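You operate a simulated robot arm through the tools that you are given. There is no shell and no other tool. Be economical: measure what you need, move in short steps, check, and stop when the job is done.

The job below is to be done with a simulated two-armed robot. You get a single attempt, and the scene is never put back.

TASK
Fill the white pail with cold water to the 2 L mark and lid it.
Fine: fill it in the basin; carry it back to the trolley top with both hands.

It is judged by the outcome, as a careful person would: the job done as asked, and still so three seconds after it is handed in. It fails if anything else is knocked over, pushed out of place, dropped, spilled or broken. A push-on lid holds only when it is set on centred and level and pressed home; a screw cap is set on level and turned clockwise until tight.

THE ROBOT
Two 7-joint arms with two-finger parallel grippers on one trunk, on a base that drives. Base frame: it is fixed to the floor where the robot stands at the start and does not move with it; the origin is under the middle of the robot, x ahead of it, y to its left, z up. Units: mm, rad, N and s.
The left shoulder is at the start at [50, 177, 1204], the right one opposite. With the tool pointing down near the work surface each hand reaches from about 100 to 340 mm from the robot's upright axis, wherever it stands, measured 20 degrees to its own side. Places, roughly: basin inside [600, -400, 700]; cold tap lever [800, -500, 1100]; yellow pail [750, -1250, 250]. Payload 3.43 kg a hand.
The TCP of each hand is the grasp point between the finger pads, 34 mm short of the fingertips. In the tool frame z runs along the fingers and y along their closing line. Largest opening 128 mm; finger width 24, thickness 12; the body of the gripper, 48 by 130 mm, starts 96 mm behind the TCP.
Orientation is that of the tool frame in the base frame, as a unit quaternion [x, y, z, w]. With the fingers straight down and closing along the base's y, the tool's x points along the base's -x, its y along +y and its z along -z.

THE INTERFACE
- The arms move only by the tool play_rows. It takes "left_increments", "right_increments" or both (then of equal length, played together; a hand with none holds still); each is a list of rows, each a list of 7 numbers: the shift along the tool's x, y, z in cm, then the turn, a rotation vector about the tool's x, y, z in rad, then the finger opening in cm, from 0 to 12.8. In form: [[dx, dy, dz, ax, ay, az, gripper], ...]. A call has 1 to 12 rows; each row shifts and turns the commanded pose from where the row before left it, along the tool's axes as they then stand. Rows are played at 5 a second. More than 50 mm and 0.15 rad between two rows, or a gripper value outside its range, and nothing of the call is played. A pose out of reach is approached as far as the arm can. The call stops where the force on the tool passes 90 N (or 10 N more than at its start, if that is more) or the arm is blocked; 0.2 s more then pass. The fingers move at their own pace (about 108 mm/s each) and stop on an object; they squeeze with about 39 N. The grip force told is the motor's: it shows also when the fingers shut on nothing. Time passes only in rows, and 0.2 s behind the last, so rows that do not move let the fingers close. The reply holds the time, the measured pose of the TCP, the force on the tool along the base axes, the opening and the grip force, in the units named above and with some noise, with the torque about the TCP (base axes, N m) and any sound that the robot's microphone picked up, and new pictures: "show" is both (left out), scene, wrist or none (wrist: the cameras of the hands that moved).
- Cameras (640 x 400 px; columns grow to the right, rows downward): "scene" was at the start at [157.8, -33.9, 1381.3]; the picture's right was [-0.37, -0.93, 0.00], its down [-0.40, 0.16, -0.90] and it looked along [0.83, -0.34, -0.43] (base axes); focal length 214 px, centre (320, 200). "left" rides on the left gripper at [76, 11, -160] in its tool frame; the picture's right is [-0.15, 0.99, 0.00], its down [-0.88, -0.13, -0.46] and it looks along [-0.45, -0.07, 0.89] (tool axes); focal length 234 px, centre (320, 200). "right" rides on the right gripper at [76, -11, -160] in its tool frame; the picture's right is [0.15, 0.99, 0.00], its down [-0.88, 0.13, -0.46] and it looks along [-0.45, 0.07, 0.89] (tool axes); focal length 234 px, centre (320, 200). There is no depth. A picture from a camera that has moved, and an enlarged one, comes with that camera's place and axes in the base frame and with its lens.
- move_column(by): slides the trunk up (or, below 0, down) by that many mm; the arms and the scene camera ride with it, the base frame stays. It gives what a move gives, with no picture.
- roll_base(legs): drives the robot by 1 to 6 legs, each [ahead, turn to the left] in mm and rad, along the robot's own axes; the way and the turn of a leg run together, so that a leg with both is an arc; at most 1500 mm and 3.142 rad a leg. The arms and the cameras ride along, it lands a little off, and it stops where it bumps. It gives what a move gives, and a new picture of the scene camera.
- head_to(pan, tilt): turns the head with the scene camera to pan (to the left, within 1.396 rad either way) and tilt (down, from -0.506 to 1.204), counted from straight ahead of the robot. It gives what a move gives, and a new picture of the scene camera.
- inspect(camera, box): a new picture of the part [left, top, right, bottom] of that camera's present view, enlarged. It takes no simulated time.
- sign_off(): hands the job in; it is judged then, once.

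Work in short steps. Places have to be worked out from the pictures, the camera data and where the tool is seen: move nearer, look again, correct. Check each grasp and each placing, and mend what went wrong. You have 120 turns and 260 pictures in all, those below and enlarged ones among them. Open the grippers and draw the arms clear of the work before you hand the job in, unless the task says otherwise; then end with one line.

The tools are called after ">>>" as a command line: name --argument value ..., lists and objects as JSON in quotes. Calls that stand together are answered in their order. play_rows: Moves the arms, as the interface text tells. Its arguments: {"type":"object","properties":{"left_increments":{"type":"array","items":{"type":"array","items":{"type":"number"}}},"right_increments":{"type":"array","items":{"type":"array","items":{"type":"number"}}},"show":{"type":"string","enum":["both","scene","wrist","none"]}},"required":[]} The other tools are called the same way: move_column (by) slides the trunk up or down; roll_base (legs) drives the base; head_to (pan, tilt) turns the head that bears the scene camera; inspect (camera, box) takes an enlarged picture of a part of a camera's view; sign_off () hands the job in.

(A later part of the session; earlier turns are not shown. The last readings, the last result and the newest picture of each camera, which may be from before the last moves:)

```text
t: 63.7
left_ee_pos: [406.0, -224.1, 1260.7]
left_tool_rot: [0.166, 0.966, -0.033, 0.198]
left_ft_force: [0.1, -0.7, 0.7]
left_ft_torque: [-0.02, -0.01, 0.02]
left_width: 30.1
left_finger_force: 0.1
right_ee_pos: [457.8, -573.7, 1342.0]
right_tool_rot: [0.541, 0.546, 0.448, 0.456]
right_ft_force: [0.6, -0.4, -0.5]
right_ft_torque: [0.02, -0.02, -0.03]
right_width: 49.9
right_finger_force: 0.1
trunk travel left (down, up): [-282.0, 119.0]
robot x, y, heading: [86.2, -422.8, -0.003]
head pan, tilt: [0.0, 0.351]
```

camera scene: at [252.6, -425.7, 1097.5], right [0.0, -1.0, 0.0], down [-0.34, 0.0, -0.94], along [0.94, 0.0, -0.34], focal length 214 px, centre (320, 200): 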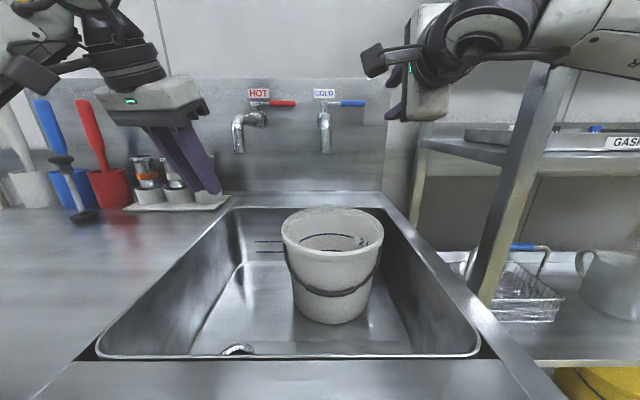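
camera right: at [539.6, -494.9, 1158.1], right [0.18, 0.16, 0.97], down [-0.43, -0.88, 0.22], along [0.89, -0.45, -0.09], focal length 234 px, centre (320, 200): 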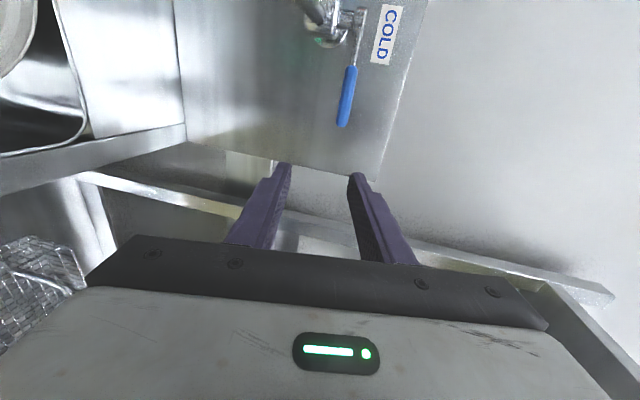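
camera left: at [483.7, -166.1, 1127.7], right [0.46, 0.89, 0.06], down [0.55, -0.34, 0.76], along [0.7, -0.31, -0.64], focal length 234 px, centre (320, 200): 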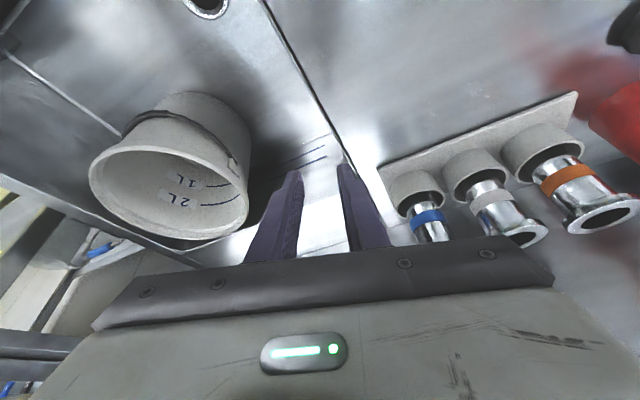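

Now I'll turn the base left in place.

>>> roll_base --legs '[[0, 0.6]]'

>>> head_to --pan -0.65 --tilt 0.6

```text
t: 65.8
left_ee_pos: [235.2, -79.1, 1261.0]
left_tool_rot: [-0.131, 0.971, 0.029, 0.197]
left_ft_force: [0.6, 0.6, 0.4]
left_ft_torque: [-0.01, -0.02, 0.02]
left_width: 30.0
left_finger_force: 0.1
right_ee_pos: [475.0, -334.5, 1341.5]
right_tool_rot: [0.354, 0.682, 0.564, 0.302]
right_ft_force: [0.1, 0.2, 0.2]
right_ft_torque: [-0.01, 0.02, -0.01]
right_width: 50.0
right_finger_force: 0.1
trunk travel left (down, up): [-282.0, 119.0]
robot x, y, heading: [86.1, -423.7, 0.602]
head pan, tilt: [0.0, 0.351]
camera scene: at [223.8, -332.3, 1297.5], right [0.57, -0.82, 0.0], down [-0.28, -0.19, -0.94], along [0.77, 0.53, -0.34], focal length 214 px, centre (320, 200)
```

scene: 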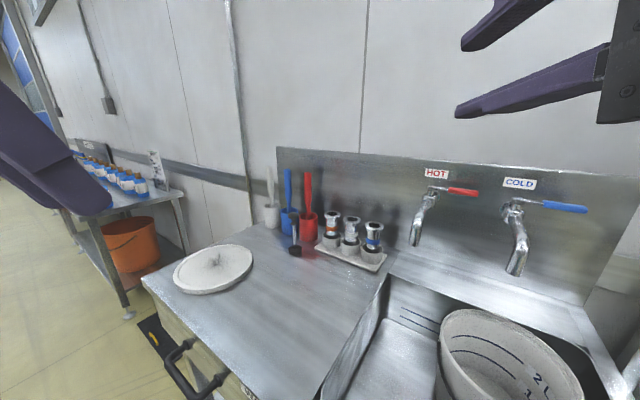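

```text
t: 66.8
left_ee_pos: [235.0, -79.0, 1258.9]
left_tool_rot: [-0.13, 0.971, 0.028, 0.198]
left_ft_force: [0.7, -1.3, 0.6]
left_ft_torque: [0.01, -0.01, -0.03]
left_width: 29.8
left_finger_force: 0.0
right_ee_pos: [480.0, -336.3, 1339.1]
right_tool_rot: [0.357, 0.684, 0.56, 0.302]
right_ft_force: [37.5, -22.6, -15.6]
right_ft_torque: [1.4, -1.86, 5.82]
right_width: 50.0
right_finger_force: 0.0
trunk travel left (down, up): [-282.0, 119.0]
robot x, y, heading: [87.5, -425.4, 0.6]
head pan, tilt: [-0.649, 0.6]
camera scene: at [237.6, -384.0, 1282.0], right [0.01, -1.0, 0.0], down [-0.5, -0.01, -0.87], along [0.87, 0.01, -0.5], focal length 214 px, centre (320, 200)
```

scene: 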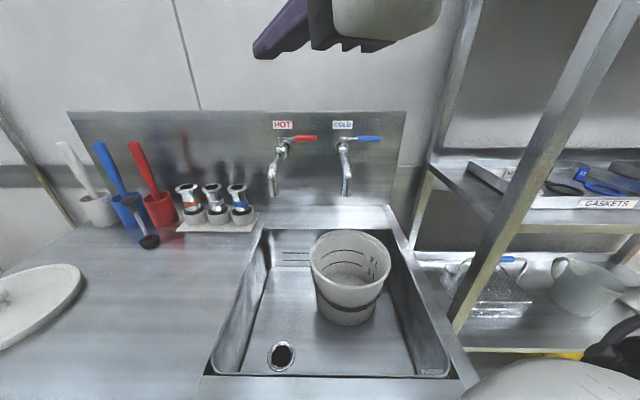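

No bump, but the panned head is leaning against the right hand's camera mount (37 N). I'll move the right hand away, down and to the right, while turning it to face the wall.

>>> play_rows --right_increments '[[-2.3, -1.0, 1.5, 0, 0, 0, 5], [-2.3, -1.5, 1.0, 0, -0.12, 0.022, 5], [-2.3, -2, 0.23, 0, -0.12, 0.022, 5], [-2.3, -2, 0.23, 0, -0.12, 0.022, 5], [-2.0, -2, 0.23, 0, -0.12, 0.022, 5], [0, -2, 0, 0, -0.12, 0.022, 5], [0, 0, 0, 0, 0, 0, 5]]' --show "both"

```text
t: 68.4
left_ee_pos: [234.8, -79.4, 1260.7]
left_tool_rot: [-0.131, 0.971, 0.029, 0.199]
left_ft_force: [0.1, -0.3, -0.9]
left_ft_torque: [0.04, -0.01, 0.01]
left_width: 30.2
left_finger_force: 0.0
right_ee_pos: [534.8, -425.8, 1232.8]
right_tool_rot: [0.542, 0.541, 0.451, 0.459]
right_ft_force: [-0.5, 0.1, -0.5]
right_ft_torque: [0.01, 0.02, 0.0]
right_width: 50.1
right_finger_force: 0.0
trunk travel left (down, up): [-282.0, 119.0]
robot x, y, heading: [87.8, -424.7, 0.604]
head pan, tilt: [-0.649, 0.6]
camera scene: at [234.9, -389.9, 1274.9], right [-0.05, -1.0, 0.0], down [-0.56, 0.03, -0.83], along [0.82, -0.04, -0.56], focal length 214 px, centre (320, 200)
camera right: at [375.4, -348.9, 1249.2], right [0.17, 0.15, 0.97], down [-0.43, -0.88, 0.22], along [0.89, -0.46, -0.09], focal length 234 px, centre (320, 200)
```

scene: 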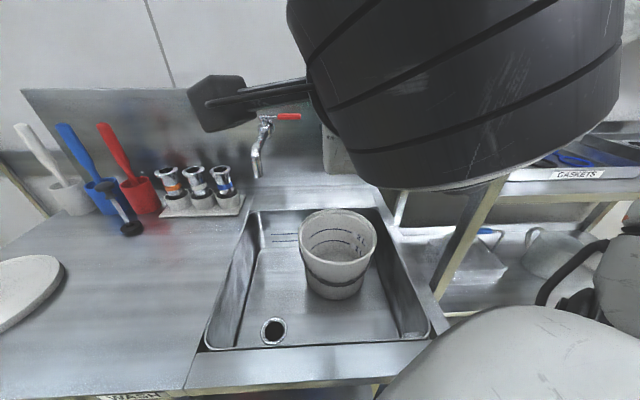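
right: 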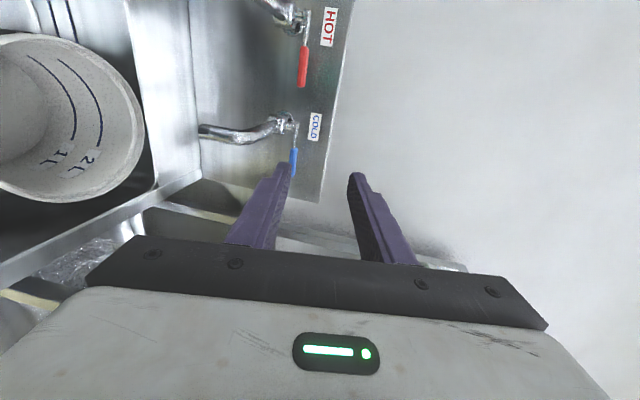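

Hand is free and facing the wall. I'll approach the stand-off at about (735, -512, 1155).

>>> play_rows --right_increments '[[-1.43, -0.66, 3.52, 0, 0, 0, 5], [-1.43, -0.66, 3.52, 0, 0, 0, 5], [-1.43, -0.66, 3.52, 0, 0, 0, 5], [-1.43, -0.66, 3.52, 0, 0, 0, 5], [-1.43, -0.66, 3.52, 0, 0, 0, 5], [-1.43, -0.66, 3.52, 0, 0, 0, 5], [0, 0, 0, 0, 0, 0, 5]]' --show "both"

```text
t: 70.0
left_ee_pos: [235.1, -79.1, 1260.5]
left_tool_rot: [-0.13, 0.971, 0.028, 0.198]
left_ft_force: [-0.6, -0.3, 0.0]
left_ft_torque: [0.02, -0.02, 0.01]
left_width: 29.8
left_finger_force: 0.0
right_ee_pos: [734.6, -513.6, 1159.1]
right_tool_rot: [0.541, 0.543, 0.45, 0.459]
right_ft_force: [0.2, 0.1, 0.0]
right_ft_torque: [0.01, -0.01, 0.0]
right_width: 50.1
right_finger_force: 0.1
trunk travel left (down, up): [-282.0, 119.0]
robot x, y, heading: [84.5, -425.1, 0.601]
head pan, tilt: [-0.649, 0.6]
camera scene: at [235.2, -389.2, 1274.8], right [-0.05, -1.0, 0.0], down [-0.56, 0.03, -0.83], along [0.82, -0.04, -0.56], focal length 214 px, centre (320, 200)
camera right: at [576.2, -436.4, 1174.7], right [0.17, 0.16, 0.97], down [-0.43, -0.88, 0.22], along [0.89, -0.46, -0.08], focal length 234 px, centre (320, 200)
```

scene: 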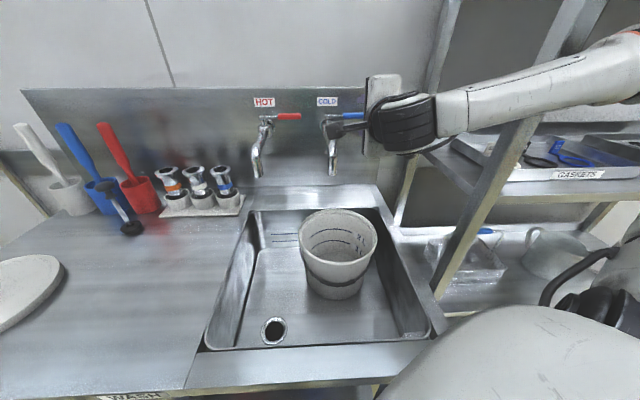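
right: 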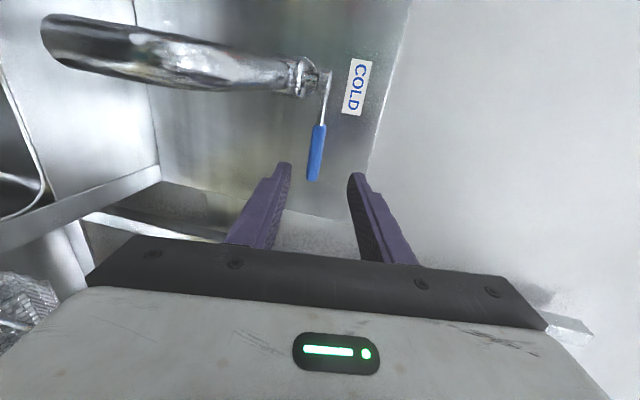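

The lever sits right between the fingers. I'll advance the last 75 mm so the fingers straddle it.

>>> play_rows --right_increments '[[0.1, -0.12, 2.5, 0, 0, 0, 5], [0.1, -0.12, 2.5, 0, 0, 0, 5], [0, 0, 2.4, 0, 0, 0, 5], [0, 0, 0, 0, 0, 0, 5]]' --show "wrist"

```text
t: 71.0
left_ee_pos: [234.5, -79.0, 1262.1]
left_tool_rot: [-0.13, 0.971, 0.028, 0.198]
left_ft_force: [-0.2, -0.7, -0.1]
left_ft_torque: [0.0, 0.01, 0.01]
left_width: 30.1
left_finger_force: 0.1
right_ee_pos: [807.0, -512.4, 1144.0]
right_tool_rot: [0.541, 0.543, 0.45, 0.458]
right_ft_force: [-0.9, 0.1, 0.3]
right_ft_torque: [0.01, -0.02, 0.03]
right_width: 49.9
right_finger_force: 0.0
trunk travel left (down, up): [-282.0, 119.0]
robot x, y, heading: [89.0, -426.4, 0.608]
head pan, tilt: [-0.649, 0.6]
camera right: at [648.4, -435.4, 1159.7], right [0.17, 0.16, 0.97], down [-0.43, -0.88, 0.22], along [0.89, -0.46, -0.09], focal length 234 px, centre (320, 200)
```

right: 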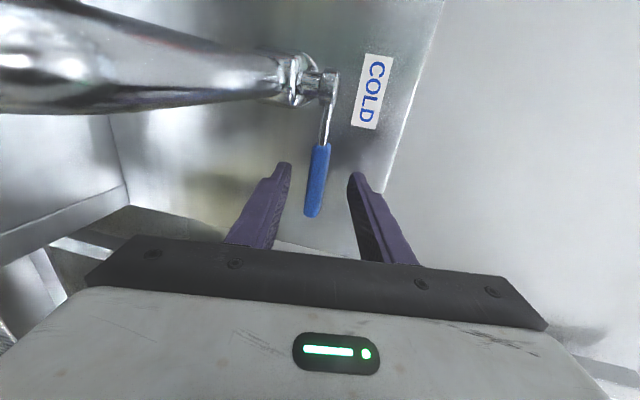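

The fingers straddle the blue lever. I'll close on it gently.

>>> play_rows --right_increments '[[0, 0, 0, 0, 0, 0, 2], [0, 0, 0, 0, 0, 0, 0], [0, 0, 0, 0, 0, 0, 0]]' --show "wrist"

>>> inspect --camera "scene" --box '[260, 180, 420, 320]'

```text
t: 71.8
left_ee_pos: [235.8, -79.4, 1261.1]
left_tool_rot: [-0.13, 0.971, 0.029, 0.197]
left_ft_force: [-0.3, 0.4, 0.3]
left_ft_torque: [-0.01, 0.0, 0.01]
left_width: 29.8
left_finger_force: 0.0
right_ee_pos: [807.6, -512.1, 1140.3]
right_tool_rot: [0.543, 0.545, 0.448, 0.456]
right_ft_force: [-7.8, 1.0, -14.5]
right_ft_torque: [1.19, -0.67, 0.16]
right_width: 15.8
right_finger_force: 44.7
trunk travel left (down, up): [-282.0, 119.0]
robot x, y, heading: [85.3, -425.7, 0.599]
head pan, tilt: [-0.649, 0.6]
camera right: at [648.4, -435.6, 1157.8], right [0.18, 0.15, 0.97], down [-0.43, -0.88, 0.22], along [0.88, -0.46, -0.09], focal length 234 px, centre (320, 200)
```

right: 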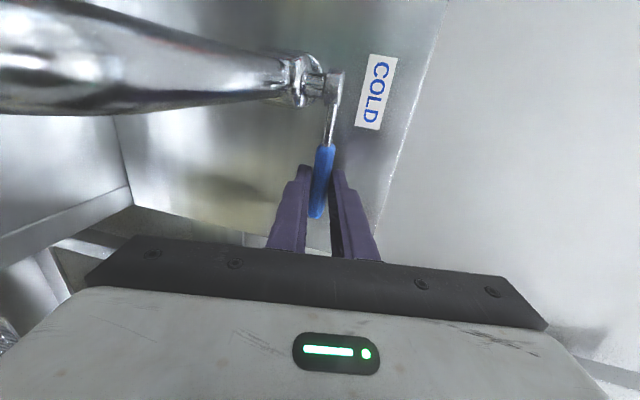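

```text
2.86 times, centred on (340, 250) of scene
camera zoom: at [235.9, -389.7, 1274.5], right [-0.05, -1.0, 0.0], down [-0.56, 0.03, -0.82], along [0.82, -0.04, -0.57], focal length 613 px, centre (263, 57)
```

zoom: 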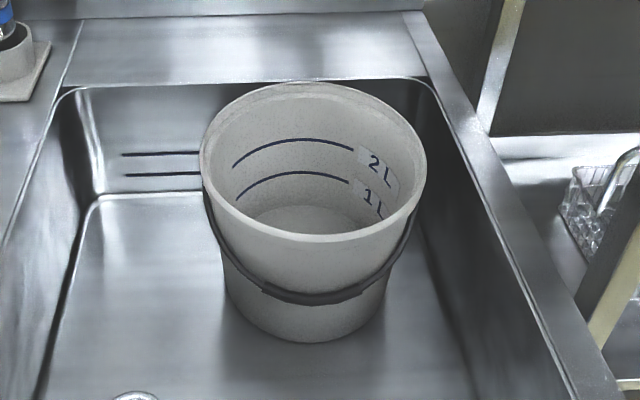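

Good grip on the lever, and a clear view of the marks. But checking the geometry, the stream would fall only about 10 mm inside the pail's back rim, so the pail should go about 25 mm further back first. I'll let go of the lever, withdraw and turn the hand to take the pail's right rim.

>>> play_rows --right_increments '[[0, 0, 0, 0, 0, 0, 5], [0, 0, 0, 0, 0, 0, 5], [0, 0, -4.1, 0, 0, 0, 5], [0, 0, -4.1, 0, 0, 0, 5], [0, 0, -4.1, 0, 0, 0, 5], [0, 0, -4.1, 0, 0, 0, 5], [0, 0, -4.1, 0, 0, 0, 5], [0, 0, -2, 0, 0, -0.14, 5], [0, 0, -2, 0, 0, -0.14, 5], [0, 0, 0, 0, 0, -0.14, 5], [0, 0, 0, 0, 0, -0.14, 5], [0, 0, 0, 0, 0, -0.14, 5]]' --show "none"

>>> play_rows --right_increments '[[0, 0, 0, 0, 0, -0.145, 5], [0, 0, 0, 0, 0, -0.145, 5], [0, 0, 0, 0, 0, -0.145, 5], [0, 0, 0, 0, 0, -0.145, 5], [0, 0, 0, 0, 0, -0.145, 5], [0, 0, 0, 0, 0, -0.145, 5], [0, 0, 0, 0, 0.14, 0, 5], [0, 0, 0, 0, 0.14, 0, 5], [0, 0, 0, 0, 0.14, 0, 5], [0, 0, 0, 0, 0.07, 0, 5]]' --show "both"

```text
t: 74.4
left_ee_pos: [234.6, -78.3, 1260.8]
left_tool_rot: [-0.131, 0.971, 0.029, 0.198]
left_ft_force: [-1.3, -0.3, 0.0]
left_ft_torque: [-0.01, 0.01, 0.01]
left_width: 29.8
left_finger_force: 0.0
right_ee_pos: [609.1, -477.6, 1225.2]
right_tool_rot: [0.322, 0.696, 0.264, 0.584]
right_ft_force: [-0.5, -0.4, -0.3]
right_ft_torque: [-0.01, 0.02, -0.02]
right_width: 50.3
right_finger_force: 0.1
right hand out of reach, approached as far as the arm can: row 6, 7, 8, 9
trunk travel left (down, up): [-282.0, 119.0]
robot x, y, heading: [85.2, -424.0, 0.603]
head pan, tilt: [-0.649, 0.6]
```

```text
t: 76.6
left_ee_pos: [234.2, -78.7, 1261.3]
left_tool_rot: [-0.13, 0.971, 0.028, 0.197]
left_ft_force: [0.4, 0.2, 0.5]
left_ft_torque: [-0.01, 0.03, -0.05]
left_width: 30.1
left_finger_force: 0.1
right_ee_pos: [609.0, -479.3, 1225.4]
right_tool_rot: [0.0, 0.9, -0.007, 0.436]
right_ft_force: [0.7, 0.0, -0.2]
right_ft_torque: [-0.04, 0.0, 0.02]
right_width: 50.1
right_finger_force: 0.1
trunk travel left (down, up): [-282.0, 119.0]
robot x, y, heading: [86.8, -427.3, 0.602]
head pan, tilt: [-0.649, 0.6]
camera scene: at [235.4, -389.4, 1274.7], right [-0.05, -1.0, 0.0], down [-0.56, 0.03, -0.83], along [0.82, -0.04, -0.56], focal length 214 px, centre (320, 200)
camera right: at [435.9, -488.8, 1264.8], right [-0.08, 0.99, -0.13], down [0.19, 0.14, 0.97], along [0.98, 0.06, -0.2], focal length 234 px, centre (320, 200)
```

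scene: 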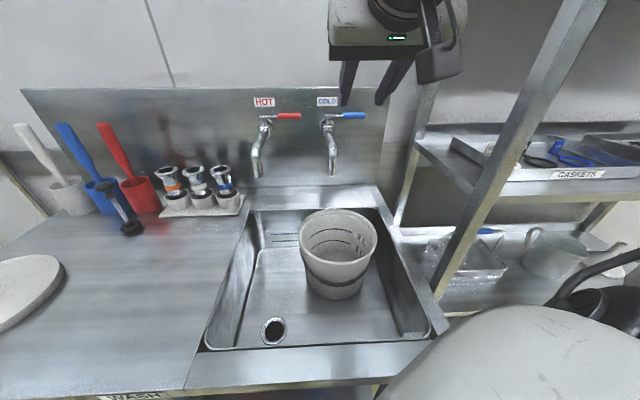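
right: 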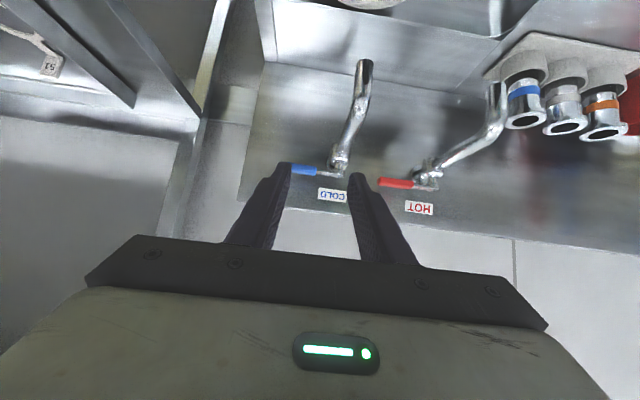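

Hand leaned at about 52°. I'll bring it down to hover just above and before the pail's right rim, to the side of the spout.

>>> play_rows --right_increments '[[3.1, -0.98, 2.25, 0, 0, 0, 4], [3.1, -0.98, 2.25, 0, 0, 0, 4], [3.1, -0.98, 2.25, 0, 0, 0, 4], [3.1, -0.98, 2.25, 0, 0, 0, 4], [3.1, -0.98, 2.25, 0, 0, 0, 4], [3.1, -0.98, 2.25, 0, 0, 0, 4], [0, 0, 0, 0, 0, 0, 4]]' --show "both"

```text
t: 78.2
left_ee_pos: [234.2, -77.6, 1261.0]
left_tool_rot: [-0.13, 0.971, 0.029, 0.199]
left_ft_force: [0.5, 0.2, 0.8]
left_ft_torque: [0.03, 0.01, 0.01]
left_width: 30.3
left_finger_force: 0.0
right_ee_pos: [651.5, -514.5, 1025.5]
right_tool_rot: [0.001, 0.9, -0.007, 0.436]
right_ft_force: [-1.1, -0.1, 0.2]
right_ft_torque: [0.01, 0.01, -0.02]
right_width: 39.8
right_finger_force: 0.1
right hand out of reach, approached as far as the arm can: row 4, 5, 6
trunk travel left (down, up): [-282.0, 119.0]
robot x, y, heading: [85.5, -423.3, 0.605]
head pan, tilt: [-0.649, 0.6]
camera scene: at [235.2, -389.3, 1274.8], right [-0.05, -1.0, 0.0], down [-0.56, 0.03, -0.83], along [0.82, -0.04, -0.56], focal length 214 px, centre (320, 200)
camera right: at [479.1, -524.2, 1065.2], right [-0.08, 0.99, -0.13], down [0.19, 0.14, 0.97], along [0.98, 0.06, -0.2], focal length 234 px, centre (320, 200)
```

scene: 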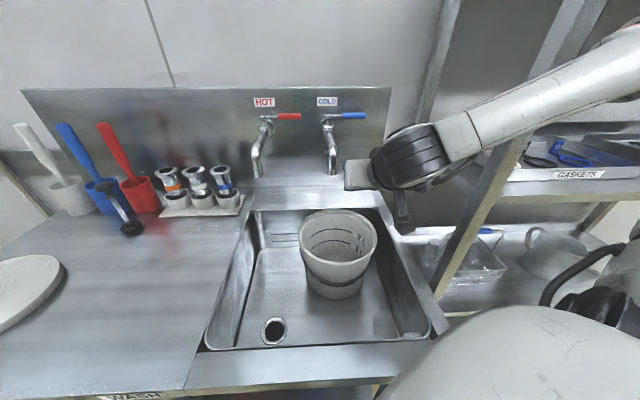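
right: 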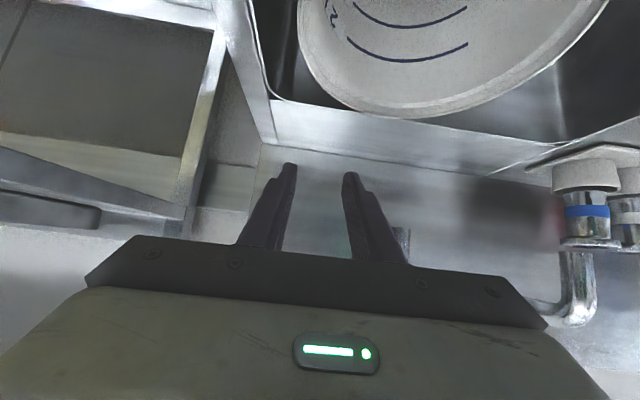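

The arm is near a limit going low here, so I'll use the trunk to descend instead. First I'll align sideways to the right rim, then lower the trunk partway and look.

>>> play_rows --right_increments '[[0, -0.9, 0, 0, 0, 0, 5], [0, -0.9, 0, 0, 0, 0, 5]]' --show "none"

>>> move_column --by -75

>>> inspect --camera "scene" --box '[200, 80, 520, 280]'

>>> inspect --camera "right" --box '[160, 0, 480, 200]'

```text
t: 78.8
left_ee_pos: [234.1, -78.0, 1261.4]
left_tool_rot: [-0.131, 0.971, 0.029, 0.198]
left_ft_force: [-0.4, -0.7, -0.1]
left_ft_torque: [0.04, 0.06, 0.01]
left_width: 30.1
left_finger_force: 0.0
right_ee_pos: [658.8, -529.8, 1026.3]
right_tool_rot: [0.0, 0.9, -0.006, 0.436]
right_ft_force: [-1.3, 0.5, 0.1]
right_ft_torque: [0.0, -0.02, 0.01]
right_width: 50.1
right_finger_force: 0.0
right hand out of reach, approached as far as the arm can: row 1
trunk travel left (down, up): [-282.0, 119.0]
robot x, y, heading: [87.7, -425.8, 0.599]
head pan, tilt: [-0.649, 0.6]
```

```text
t: 79.9
left_ee_pos: [234.3, -78.4, 1185.2]
left_tool_rot: [-0.13, 0.971, 0.029, 0.198]
left_ft_force: [-0.1, -0.2, -0.8]
left_ft_torque: [0.02, 0.01, 0.02]
left_width: 30.2
left_finger_force: 0.0
right_ee_pos: [656.8, -530.1, 951.1]
right_tool_rot: [0.001, 0.9, -0.006, 0.436]
right_ft_force: [0.5, -1.1, 0.1]
right_ft_torque: [0.0, 0.0, 0.05]
right_width: 50.0
right_finger_force: 0.1
trunk travel left (down, up): [-207.0, 194.0]
robot x, y, heading: [87.9, -426.2, 0.606]
head pan, tilt: [-0.649, 0.6]
```

```text
2.00 times, centred on (360, 180) of scene
camera zoom: at [235.3, -389.4, 1199.8], right [-0.05, -1.0, 0.0], down [-0.56, 0.03, -0.83], along [0.82, -0.04, -0.56], focal length 429 px, centre (240, 240)
```

zoom: 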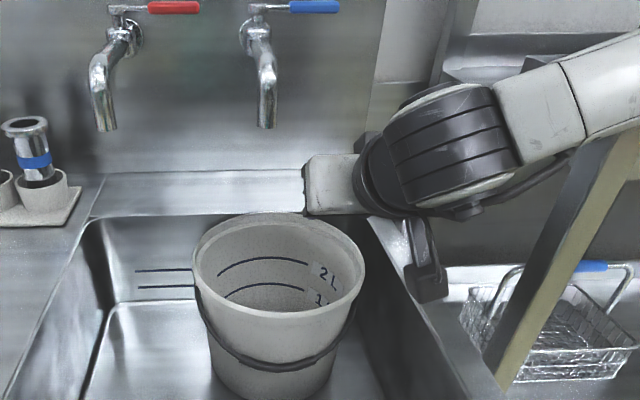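

```text
2.00 times, centred on (320, 100) of right
camera zoom: at [485.0, -539.6, 990.9], right [-0.08, 0.99, -0.13], down [0.19, 0.14, 0.97], along [0.98, 0.06, -0.2], focal length 468 px, centre (320, 400)
```

zoom: 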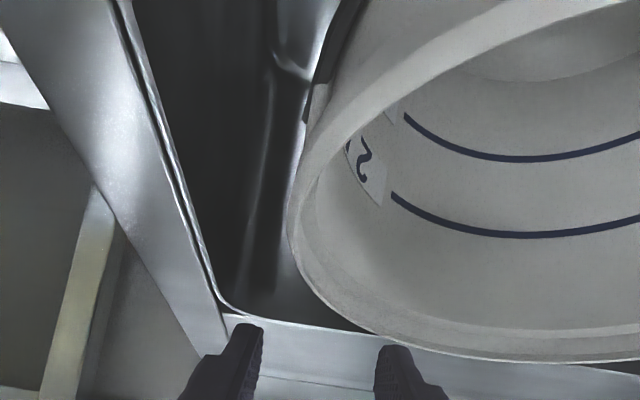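

A regrip at the right rim from this stance would be skewed. Re-measuring with this new view puts the spout outlet at x about 672–677 and the pail's inner back edge at about 690–700, so the stream should land inside. I'll return to the lever and test with a brief, small opening, since any miss just runs to the drain.

>>> move_column --by 75

>>> play_rows --right_increments '[[-3, 0, -1, 0, -0.121, 0, 5], [-3, 0, 0, 0, -0.121, 0, 5], [-3, 0, 0, 0, -0.121, 0, 5], [-3, 0, 0, 0, -0.121, 0, 5], [0, 0, 0, 0, 0, 0.145, 5], [0, 0, 0, 0, 0, 0.145, 5], [0, 0, 0, 0, 0, 0.145, 5], [0, 0, 0, 0, 0, 0.145, 5], [0, 0, 0, 0, 0, 0.145, 5], [0, 0, 0, 0, 0, 0.145, 5]]' --show "none"

>>> play_rows --right_increments '[[0, 0, 0, 0, 0, 0.14, 5], [0, 0, 0, 0, 0, 0.14, 5], [0, 0, 0, 0, 0, 0.14, 5], [0, 0, 0, 0, 0, 0.14, 5], [0, 0, 0, 0, 0, 0.14, 5], [0, 0, 0, 0, 0, 0, 5]]' --show "both"

```text
t: 81.0
left_ee_pos: [234.9, -79.2, 1261.5]
left_tool_rot: [-0.13, 0.971, 0.029, 0.198]
left_ft_force: [0.0, -0.1, 0.2]
left_ft_torque: [0.01, -0.01, 0.03]
left_width: 30.1
left_finger_force: 0.0
right_ee_pos: [658.0, -528.9, 1026.6]
right_tool_rot: [0.001, 0.9, -0.006, 0.436]
right_ft_force: [-0.7, -0.2, 0.4]
right_ft_torque: [-0.01, 0.02, 0.01]
right_width: 49.9
right_finger_force: 0.0
trunk travel left (down, up): [-282.0, 119.0]
robot x, y, heading: [86.3, -427.3, 0.597]
head pan, tilt: [-0.649, 0.6]
```

```text
t: 83.2
left_ee_pos: [234.6, -79.6, 1261.5]
left_tool_rot: [-0.13, 0.971, 0.029, 0.197]
left_ft_force: [-0.1, 0.3, -0.1]
left_ft_torque: [0.01, 0.01, 0.0]
left_width: 29.9
left_finger_force: 0.1
right_ee_pos: [708.6, -527.7, 1139.9]
right_tool_rot: [0.325, 0.697, 0.265, 0.582]
right_ft_force: [0.2, 0.0, -0.1]
right_ft_torque: [0.04, 0.03, -0.01]
right_width: 49.9
right_finger_force: 0.0
right hand out of reach, approached as far as the arm can: row 1
trunk travel left (down, up): [-282.0, 119.0]
robot x, y, heading: [87.6, -424.9, 0.602]
head pan, tilt: [-0.649, 0.6]
```

```text
t: 84.6
left_ee_pos: [235.8, -79.8, 1260.5]
left_tool_rot: [-0.13, 0.971, 0.028, 0.197]
left_ft_force: [-0.6, 0.8, -0.3]
left_ft_torque: [0.02, -0.04, 0.01]
left_width: 29.9
left_finger_force: 0.0
right_ee_pos: [708.4, -527.1, 1139.1]
right_tool_rot: [0.543, 0.544, 0.449, 0.456]
right_ft_force: [0.2, -0.1, -0.3]
right_ft_torque: [0.02, -0.01, -0.01]
right_width: 50.1
right_finger_force: 0.1
trunk travel left (down, up): [-282.0, 119.0]
robot x, y, heading: [91.0, -423.3, 0.597]
head pan, tilt: [-0.649, 0.6]
camera scene: at [235.4, -389.4, 1274.7], right [-0.05, -1.0, 0.0], down [-0.56, 0.03, -0.83], along [0.82, -0.04, -0.56], focal length 214 px, centre (320, 200)
camera right: at [549.6, -450.9, 1155.9], right [0.18, 0.15, 0.97], down [-0.43, -0.88, 0.22], along [0.88, -0.46, -0.09], focal length 234 px, centre (320, 200)
```

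scene: 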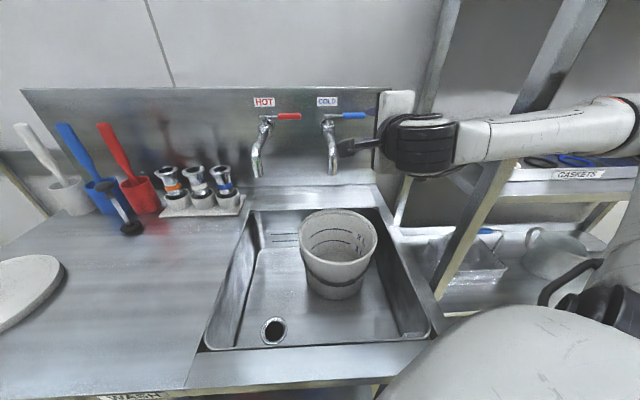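
right: 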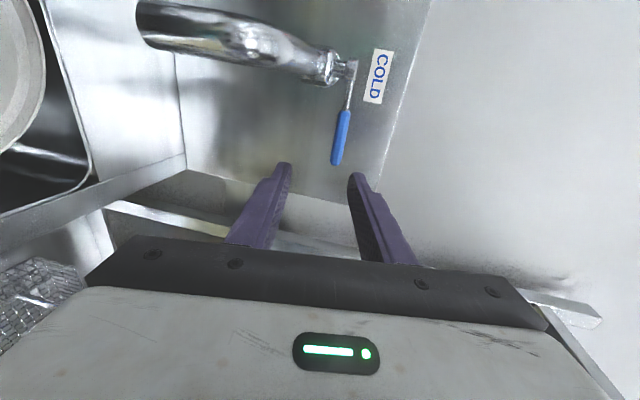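

The spout outlet is consistently at x about 670. I'll approach the lever and close on it as before.

>>> play_rows --right_increments '[[0.33, 0.53, 2.43, 0, 0, 0, 5], [0.33, 0.53, 2.43, 0, 0, 0, 5], [0.33, 0.53, 2.43, 0, 0, 0, 5], [0.33, 0.5, 2.43, 0, 0, 0, 5], [0, 0, 0, 0, 0, 0, 5], [0, 0, 0, 0, 0, 0, 2], [0, 0, 0, 0, 0, 0, 0], [0, 0, 0, 0, 0, 0, 0]]' --show "wrist"

```text
t: 86.4
left_ee_pos: [234.1, -78.5, 1259.5]
left_tool_rot: [-0.13, 0.971, 0.029, 0.197]
left_ft_force: [-0.1, 0.3, -0.6]
left_ft_torque: [-0.03, 0.0, 0.01]
left_width: 30.2
left_finger_force: 0.1
right_ee_pos: [808.7, -515.1, 1140.8]
right_tool_rot: [0.544, 0.545, 0.447, 0.456]
right_ft_force: [-2.8, 1.4, -6.7]
right_ft_torque: [1.19, -0.73, -0.05]
right_width: 16.0
right_finger_force: 45.3
trunk travel left (down, up): [-282.0, 119.0]
robot x, y, heading: [84.6, -426.7, 0.603]
head pan, tilt: [-0.649, 0.6]
camera right: at [649.7, -438.0, 1158.1], right [0.18, 0.15, 0.97], down [-0.43, -0.88, 0.22], along [0.88, -0.46, -0.1], focal length 234 px, centre (320, 200)
```

right: 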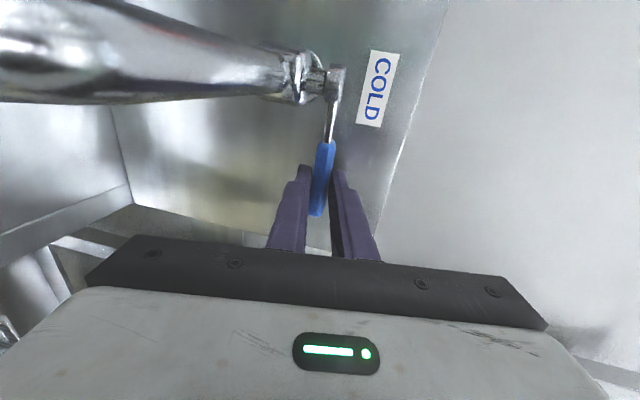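

The lever is held. I'll pull it toward the robot about 20° and look for flow.

>>> play_rows --right_increments '[[0.1, -0.23, -1.25, 0, 0, 0, 0], [0.3, -0.23, -1.25, 0, 0, 0, 0]]' --show "both"

```text
t: 87.0
left_ee_pos: [237.0, -80.3, 1260.6]
left_tool_rot: [-0.13, 0.972, 0.028, 0.196]
left_ft_force: [-0.7, -0.6, 0.1]
left_ft_torque: [0.02, -0.02, -0.01]
left_width: 29.6
left_finger_force: 0.1
right_ee_pos: [785.9, -513.5, 1142.7]
right_tool_rot: [0.545, 0.542, 0.447, 0.458]
right_ft_force: [20.6, -2.4, -0.4]
right_ft_torque: [0.93, -1.13, -1.56]
right_width: 17.4
right_finger_force: 45.0
trunk travel left (down, up): [-282.0, 119.0]
robot x, y, heading: [88.9, -423.9, 0.604]
head pan, tilt: [-0.649, 0.6]
camera scene: at [238.2, -389.9, 1274.4], right [-0.05, -1.0, 0.0], down [-0.57, 0.03, -0.82], along [0.82, -0.04, -0.57], focal length 214 px, centre (320, 200)
camera right: at [627.3, -435.1, 1158.6], right [0.18, 0.15, 0.97], down [-0.44, -0.87, 0.22], along [0.88, -0.46, -0.09], focal length 234 px, centre (320, 200)
```

scene: 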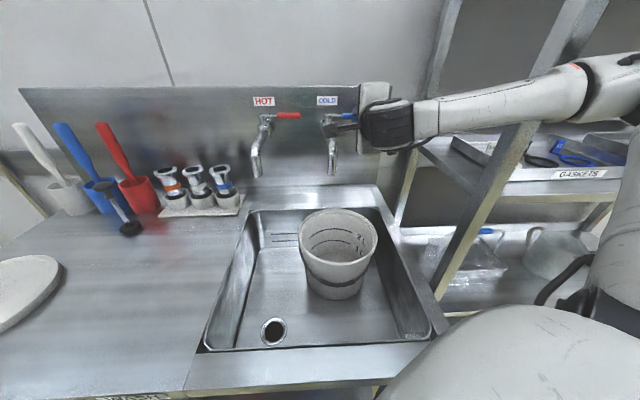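
right: 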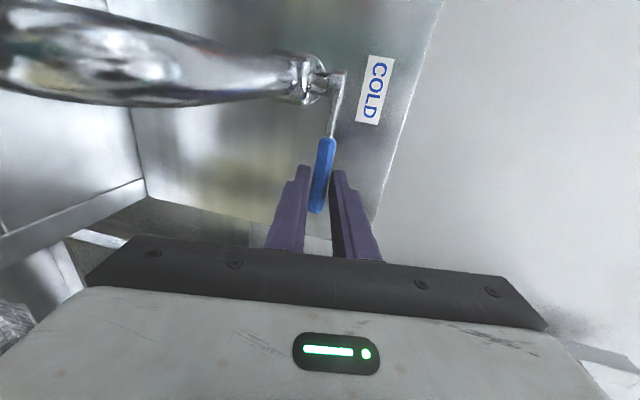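

The lever is moving (20 N), with no water visible yet. I'll continue the arc another 20°.

>>> play_rows --right_increments '[[0.55, -0.2, -1.1, 0, 0, 0, 0], [0.7, -0.2, -1.03, 0, 0, 0, 0]]' --show "both"

```text
t: 87.6
left_ee_pos: [235.1, -81.2, 1260.3]
left_tool_rot: [-0.13, 0.971, 0.03, 0.198]
left_ft_force: [-0.1, -0.3, 0.3]
left_ft_torque: [0.01, 0.01, 0.0]
left_width: 29.9
left_finger_force: 0.1
right_ee_pos: [762.2, -501.8, 1141.9]
right_tool_rot: [0.545, 0.542, 0.446, 0.458]
right_ft_force: [10.8, -11.8, 2.0]
right_ft_torque: [0.63, -1.1, -1.37]
right_width: 16.9
right_finger_force: 44.6
trunk travel left (down, up): [-282.0, 119.0]
robot x, y, heading: [87.8, -426.6, 0.602]
head pan, tilt: [-0.649, 0.6]
camera scene: at [236.4, -391.4, 1274.7], right [-0.05, -1.0, 0.0], down [-0.57, 0.03, -0.82], along [0.82, -0.04, -0.57], focal length 214 px, centre (320, 200)
camera right: at [603.8, -424.4, 1159.1], right [0.18, 0.15, 0.97], down [-0.44, -0.87, 0.22], along [0.88, -0.46, -0.09], focal length 234 px, centre (320, 200)
```

scene: 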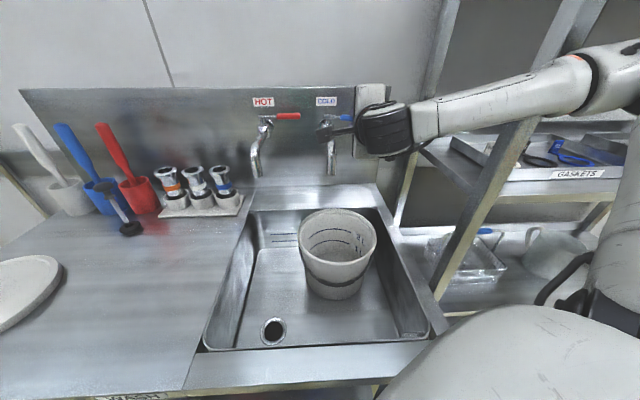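
right: 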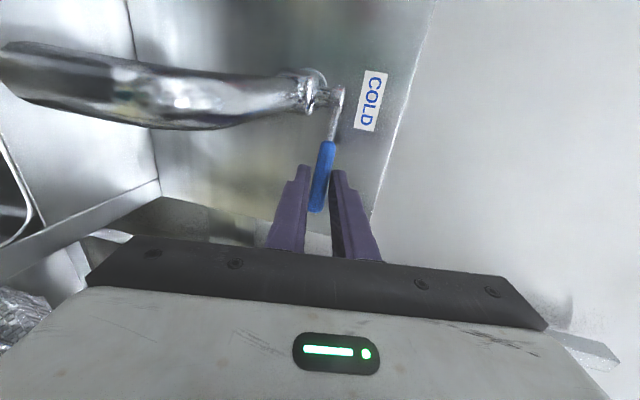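

The lever follows and is about 40° open. I'll zoom at the spout and pail to see whether water runs.

>>> inspect --camera "scene" --box '[270, 100, 430, 310]'

```text
1.90 times, centred on (350, 205) of scene
camera zoom: at [236.4, -391.4, 1274.7], right [-0.05, -1.0, 0.0], down [-0.57, 0.03, -0.82], along [0.82, -0.04, -0.57], focal length 408 px, centre (263, 190)
```

zoom: 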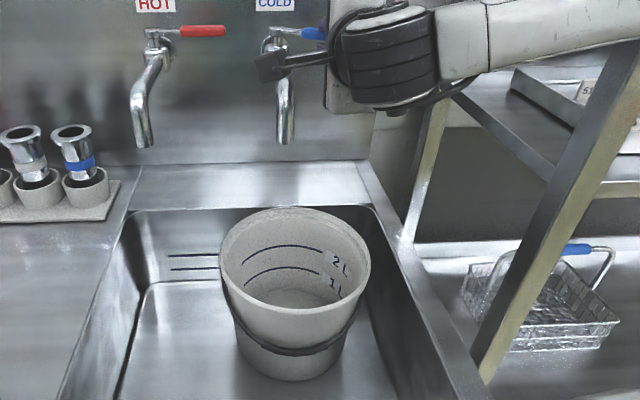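

No water yet. I'll continue the arc to about 60°.

>>> play_rows --right_increments '[[0.85, -0.15, -0.85, 0, 0, 0, 0], [1.05, -0.15, -0.72, 0, 0, 0, 0]]' --show "scene"

>>> inspect --camera "scene" --box '[270, 100, 430, 310]'

```text
t: 88.2
left_ee_pos: [234.2, -81.4, 1261.5]
left_tool_rot: [-0.129, 0.971, 0.029, 0.198]
left_ft_force: [0.3, -0.4, 0.8]
left_ft_torque: [0.01, 0.01, 0.02]
left_width: 29.9
left_finger_force: 0.0
right_ee_pos: [745.2, -484.8, 1142.4]
right_tool_rot: [0.546, 0.54, 0.446, 0.459]
right_ft_force: [2.8, -19.5, 7.2]
right_ft_torque: [0.72, -0.91, -1.6]
right_width: 16.1
right_finger_force: 44.5
trunk travel left (down, up): [-282.0, 119.0]
robot x, y, heading: [88.4, -427.2, 0.606]
head pan, tilt: [-0.649, 0.6]
camera scene: at [234.9, -392.2, 1275.0], right [-0.05, -1.0, 0.0], down [-0.56, 0.03, -0.83], along [0.82, -0.04, -0.56], focal length 214 px, centre (320, 200)
```

scene: 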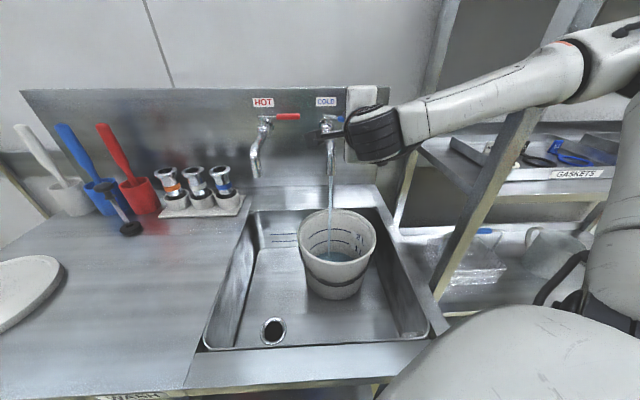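

```text
1.90 times, centred on (350, 205) of scene
camera zoom: at [234.9, -392.2, 1275.0], right [-0.05, -1.0, 0.0], down [-0.56, 0.03, -0.83], along [0.82, -0.04, -0.56], focal length 408 px, centre (263, 190)
```

zoom: 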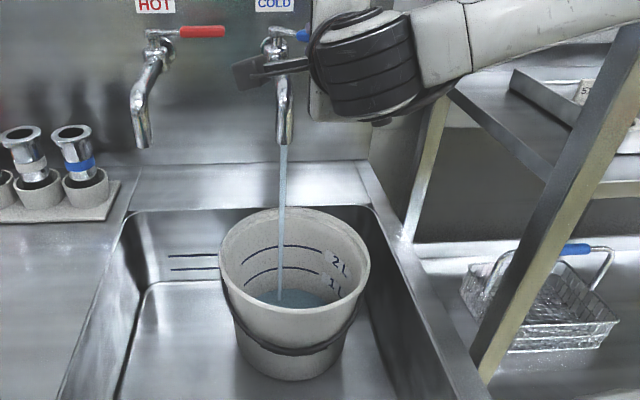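

Cold water now runs well inside the pail. I'll hold briefly and judge the flow rate.

>>> play_rows --right_increments '[[0, 0, 0, 0, 0, 0, 0], [0, 0, 0, 0, 0, 0, 0], [0, 0, 0, 0, 0, 0, 0]]' --show "none"

>>> inspect --camera "scene" --box '[280, 190, 400, 310]'

```text
t: 89.0
left_ee_pos: [234.0, -80.3, 1261.3]
left_tool_rot: [-0.129, 0.971, 0.029, 0.198]
left_ft_force: [-0.5, 0.5, 0.1]
left_ft_torque: [-0.03, 0.03, 0.0]
left_width: 30.1
left_finger_force: 0.0
right_ee_pos: [745.0, -483.7, 1142.7]
right_tool_rot: [0.545, 0.54, 0.447, 0.46]
right_ft_force: [1.8, -19.1, 8.8]
right_ft_torque: [0.6, -0.95, -1.55]
right_width: 15.7
right_finger_force: 44.8
trunk travel left (down, up): [-282.0, 119.0]
robot x, y, heading: [87.8, -427.2, 0.608]
head pan, tilt: [-0.649, 0.6]
```

```text
3.33 times, centred on (340, 250) of scene
camera zoom: at [234.6, -392.1, 1275.0], right [-0.05, -1.0, 0.0], down [-0.56, 0.03, -0.83], along [0.82, -0.04, -0.56], focal length 715 px, centre (253, 33)
```

zoom: 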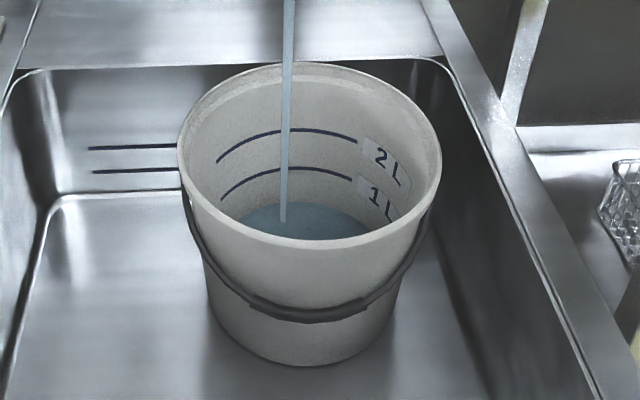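

Level is still near the bottom. I'll wait about 1.4 s and compare.

>>> play_rows --right_increments '[[0, 0, 0, 0, 0, 0, 0], [0, 0, 0, 0, 0, 0, 0], [0, 0, 0, 0, 0, 0, 0], [0, 0, 0, 0, 0, 0, 0], [0, 0, 0, 0, 0, 0, 0], [0, 0, 0, 0, 0, 0, 0]]' --show "none"

>>> inspect --camera "scene" --box '[280, 190, 400, 310]'

```text
t: 90.4
left_ee_pos: [232.7, -80.6, 1262.9]
left_tool_rot: [-0.129, 0.971, 0.029, 0.199]
left_ft_force: [0.7, 0.2, -0.6]
left_ft_torque: [0.0, 0.02, 0.01]
left_width: 30.1
left_finger_force: 0.1
right_ee_pos: [745.5, -484.6, 1142.5]
right_tool_rot: [0.545, 0.54, 0.448, 0.46]
right_ft_force: [1.4, -17.9, 8.5]
right_ft_torque: [0.65, -0.99, -1.45]
right_width: 15.6
right_finger_force: 44.6
trunk travel left (down, up): [-282.0, 119.0]
robot x, y, heading: [88.4, -426.3, 0.607]
head pan, tilt: [-0.649, 0.6]
```

```text
3.33 times, centred on (340, 250) of scene
camera zoom: at [234.4, -391.9, 1275.0], right [-0.05, -1.0, 0.0], down [-0.56, 0.03, -0.83], along [0.82, -0.04, -0.56], focal length 715 px, centre (253, 33)
```

zoom: 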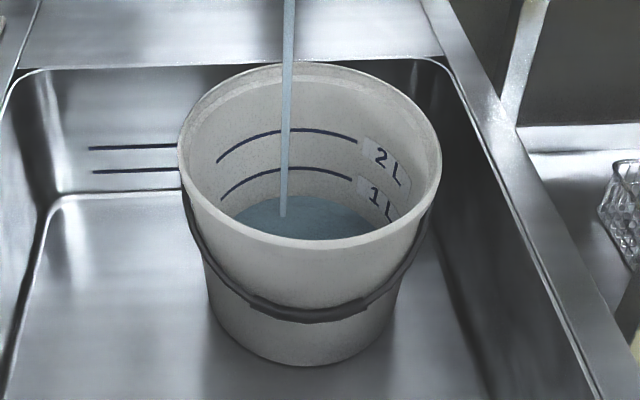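

Roughly 0.15 L/s. I'll let it run 5 s and check again.

>>> play_rows --right_increments '[[0, 0, 0, 0, 0, 0, 0], [0, 0, 0, 0, 0, 0, 0], [0, 0, 0, 0, 0, 0, 0], [0, 0, 0, 0, 0, 0, 0], [0, 0, 0, 0, 0, 0, 0], [0, 0, 0, 0, 0, 0, 0], [0, 0, 0, 0, 0, 0, 0], [0, 0, 0, 0, 0, 0, 0], [0, 0, 0, 0, 0, 0, 0], [0, 0, 0, 0, 0, 0, 0], [0, 0, 0, 0, 0, 0, 0], [0, 0, 0, 0, 0, 0, 0]]' --show "none"

>>> inspect --camera "scene" --box '[280, 190, 400, 310]'

```text
t: 93.0
left_ee_pos: [234.1, -82.0, 1261.6]
left_tool_rot: [-0.13, 0.971, 0.03, 0.198]
left_ft_force: [-0.5, 0.7, 0.6]
left_ft_torque: [-0.01, -0.03, 0.02]
left_width: 30.1
left_finger_force: 0.1
right_ee_pos: [744.6, -482.7, 1142.6]
right_tool_rot: [0.545, 0.541, 0.447, 0.459]
right_ft_force: [0.9, -17.3, 9.7]
right_ft_torque: [0.68, -0.99, -1.3]
right_width: 15.5
right_finger_force: 44.5
trunk travel left (down, up): [-282.0, 119.0]
robot x, y, heading: [85.9, -427.2, 0.601]
head pan, tilt: [-0.649, 0.6]
```

```text
3.33 times, centred on (340, 250) of scene
camera zoom: at [234.2, -391.7, 1275.0], right [-0.05, -1.0, 0.0], down [-0.56, 0.03, -0.83], along [0.82, -0.04, -0.56], focal length 715 px, centre (253, 33)
```

zoom: 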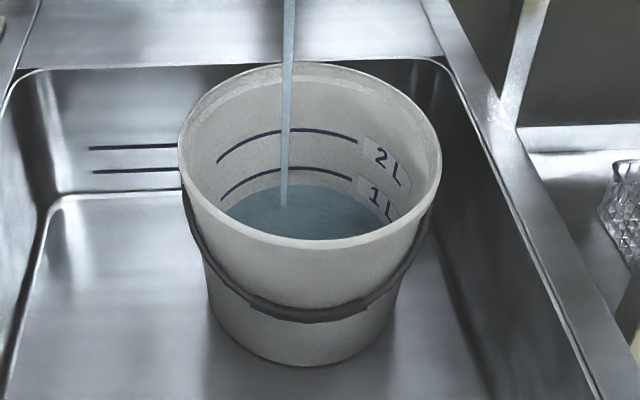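

Level is rising about 4 px/s, about 14 px below the 1 L line. I'll run another 5.2 s.

>>> play_rows --right_increments '[[0, 0, 0, 0, 0, 0, 0], [0, 0, 0, 0, 0, 0, 0], [0, 0, 0, 0, 0, 0, 0], [0, 0, 0, 0, 0, 0, 0], [0, 0, 0, 0, 0, 0, 0], [0, 0, 0, 0, 0, 0, 0], [0, 0, 0, 0, 0, 0, 0], [0, 0, 0, 0, 0, 0, 0], [0, 0, 0, 0, 0, 0, 0], [0, 0, 0, 0, 0, 0, 0], [0, 0, 0, 0, 0, 0, 0], [0, 0, 0, 0, 0, 0, 0]]' --show "none"

>>> play_rows --right_increments '[[0, 0, 0, 0, 0, 0, 0], [0, 0, 0, 0, 0, 0, 0], [0, 0, 0, 0, 0, 0, 0], [0, 0, 0, 0, 0, 0, 0], [0, 0, 0, 0, 0, 0, 0], [0, 0, 0, 0, 0, 0, 0], [0, 0, 0, 0, 0, 0, 0], [0, 0, 0, 0, 0, 0, 0], [0, 0, 0, 0, 0, 0, 0], [0, 0, 0, 0, 0, 0, 0], [0, 0, 0, 0, 0, 0, 0], [0, 0, 0, 0, 0, 0, 0]]' --show "none"

>>> inspect --camera "scene" --box '[280, 190, 400, 310]'

```text
t: 95.6
left_ee_pos: [233.0, -79.3, 1262.3]
left_tool_rot: [-0.13, 0.971, 0.03, 0.199]
left_ft_force: [0.0, 0.0, -1.0]
left_ft_torque: [0.02, 0.0, 0.05]
left_width: 29.9
left_finger_force: 0.1
right_ee_pos: [743.7, -483.0, 1143.3]
right_tool_rot: [0.544, 0.542, 0.447, 0.46]
right_ft_force: [-0.2, -15.5, 11.6]
right_ft_torque: [0.66, -1.01, -1.21]
right_width: 15.5
right_finger_force: 44.8
trunk travel left (down, up): [-282.0, 119.0]
robot x, y, heading: [86.7, -424.2, 0.599]
head pan, tilt: [-0.649, 0.6]
```

```text
t: 98.2
left_ee_pos: [232.5, -81.8, 1261.4]
left_tool_rot: [-0.129, 0.971, 0.029, 0.199]
left_ft_force: [0.0, 0.2, -0.5]
left_ft_torque: [-0.01, 0.01, -0.02]
left_width: 29.9
left_finger_force: 0.1
right_ee_pos: [744.5, -482.9, 1142.3]
right_tool_rot: [0.545, 0.541, 0.447, 0.459]
right_ft_force: [-0.5, -13.8, 11.6]
right_ft_torque: [0.64, -1.01, -1.11]
right_width: 15.4
right_finger_force: 44.8
trunk travel left (down, up): [-282.0, 119.0]
robot x, y, heading: [83.3, -424.3, 0.605]
head pan, tilt: [-0.649, 0.6]
```

```text
3.33 times, centred on (340, 250) of scene
camera zoom: at [233.9, -391.4, 1275.0], right [-0.05, -1.0, 0.0], down [-0.56, 0.03, -0.83], along [0.82, -0.04, -0.56], focal length 715 px, centre (253, 33)
```

zoom: 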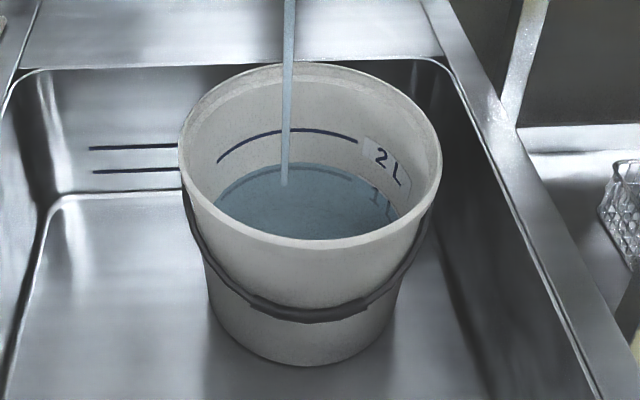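

Level is about 1.2 L (row 162, 2 L line at row 130), still about 4 px/s. I'll run another 5.2 s, then fine steps.

>>> play_rows --right_increments '[[0, 0, 0, 0, 0, 0, 0], [0, 0, 0, 0, 0, 0, 0], [0, 0, 0, 0, 0, 0, 0], [0, 0, 0, 0, 0, 0, 0], [0, 0, 0, 0, 0, 0, 0], [0, 0, 0, 0, 0, 0, 0], [0, 0, 0, 0, 0, 0, 0], [0, 0, 0, 0, 0, 0, 0], [0, 0, 0, 0, 0, 0, 0], [0, 0, 0, 0, 0, 0, 0], [0, 0, 0, 0, 0, 0, 0], [0, 0, 0, 0, 0, 0, 0]]' --show "none"

>>> play_rows --right_increments '[[0, 0, 0, 0, 0, 0, 0], [0, 0, 0, 0, 0, 0, 0], [0, 0, 0, 0, 0, 0, 0], [0, 0, 0, 0, 0, 0, 0], [0, 0, 0, 0, 0, 0, 0], [0, 0, 0, 0, 0, 0, 0], [0, 0, 0, 0, 0, 0, 0], [0, 0, 0, 0, 0, 0, 0], [0, 0, 0, 0, 0, 0, 0], [0, 0, 0, 0, 0, 0, 0]]' --show "none"

>>> inspect --camera "scene" --box '[280, 190, 400, 310]'

```text
t: 100.8
left_ee_pos: [233.1, -79.9, 1262.1]
left_tool_rot: [-0.13, 0.971, 0.03, 0.199]
left_ft_force: [0.5, 0.2, -1.1]
left_ft_torque: [0.0, 0.01, 0.0]
left_width: 30.1
left_finger_force: 0.2
right_ee_pos: [743.5, -482.7, 1142.3]
right_tool_rot: [0.543, 0.542, 0.447, 0.46]
right_ft_force: [-0.9, -13.5, 12.1]
right_ft_torque: [0.67, -1.07, -1.02]
right_width: 15.4
right_finger_force: 44.9
trunk travel left (down, up): [-282.0, 119.0]
robot x, y, heading: [89.8, -424.6, 0.602]
head pan, tilt: [-0.649, 0.6]
```

```text
t: 103.0
left_ee_pos: [233.1, -80.4, 1261.2]
left_tool_rot: [-0.13, 0.971, 0.029, 0.199]
left_ft_force: [-0.7, 0.3, 0.5]
left_ft_torque: [0.02, -0.01, 0.03]
left_width: 30.0
left_finger_force: 0.1
right_ee_pos: [744.5, -481.5, 1143.0]
right_tool_rot: [0.544, 0.542, 0.447, 0.459]
right_ft_force: [-1.4, -13.1, 12.0]
right_ft_torque: [0.67, -1.07, -0.95]
right_width: 15.6
right_finger_force: 45.0
trunk travel left (down, up): [-282.0, 119.0]
robot x, y, heading: [87.1, -424.9, 0.599]
head pan, tilt: [-0.649, 0.6]
```

```text
3.33 times, centred on (340, 250) of scene
camera zoom: at [233.7, -391.2, 1275.1], right [-0.05, -1.0, 0.0], down [-0.56, 0.03, -0.83], along [0.83, -0.04, -0.56], focal length 715 px, centre (253, 33)
```

zoom: 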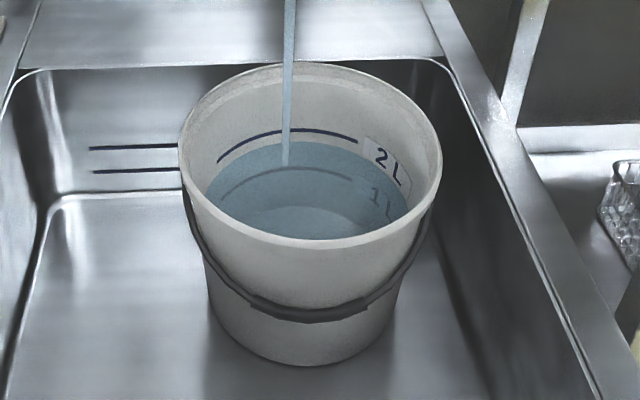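

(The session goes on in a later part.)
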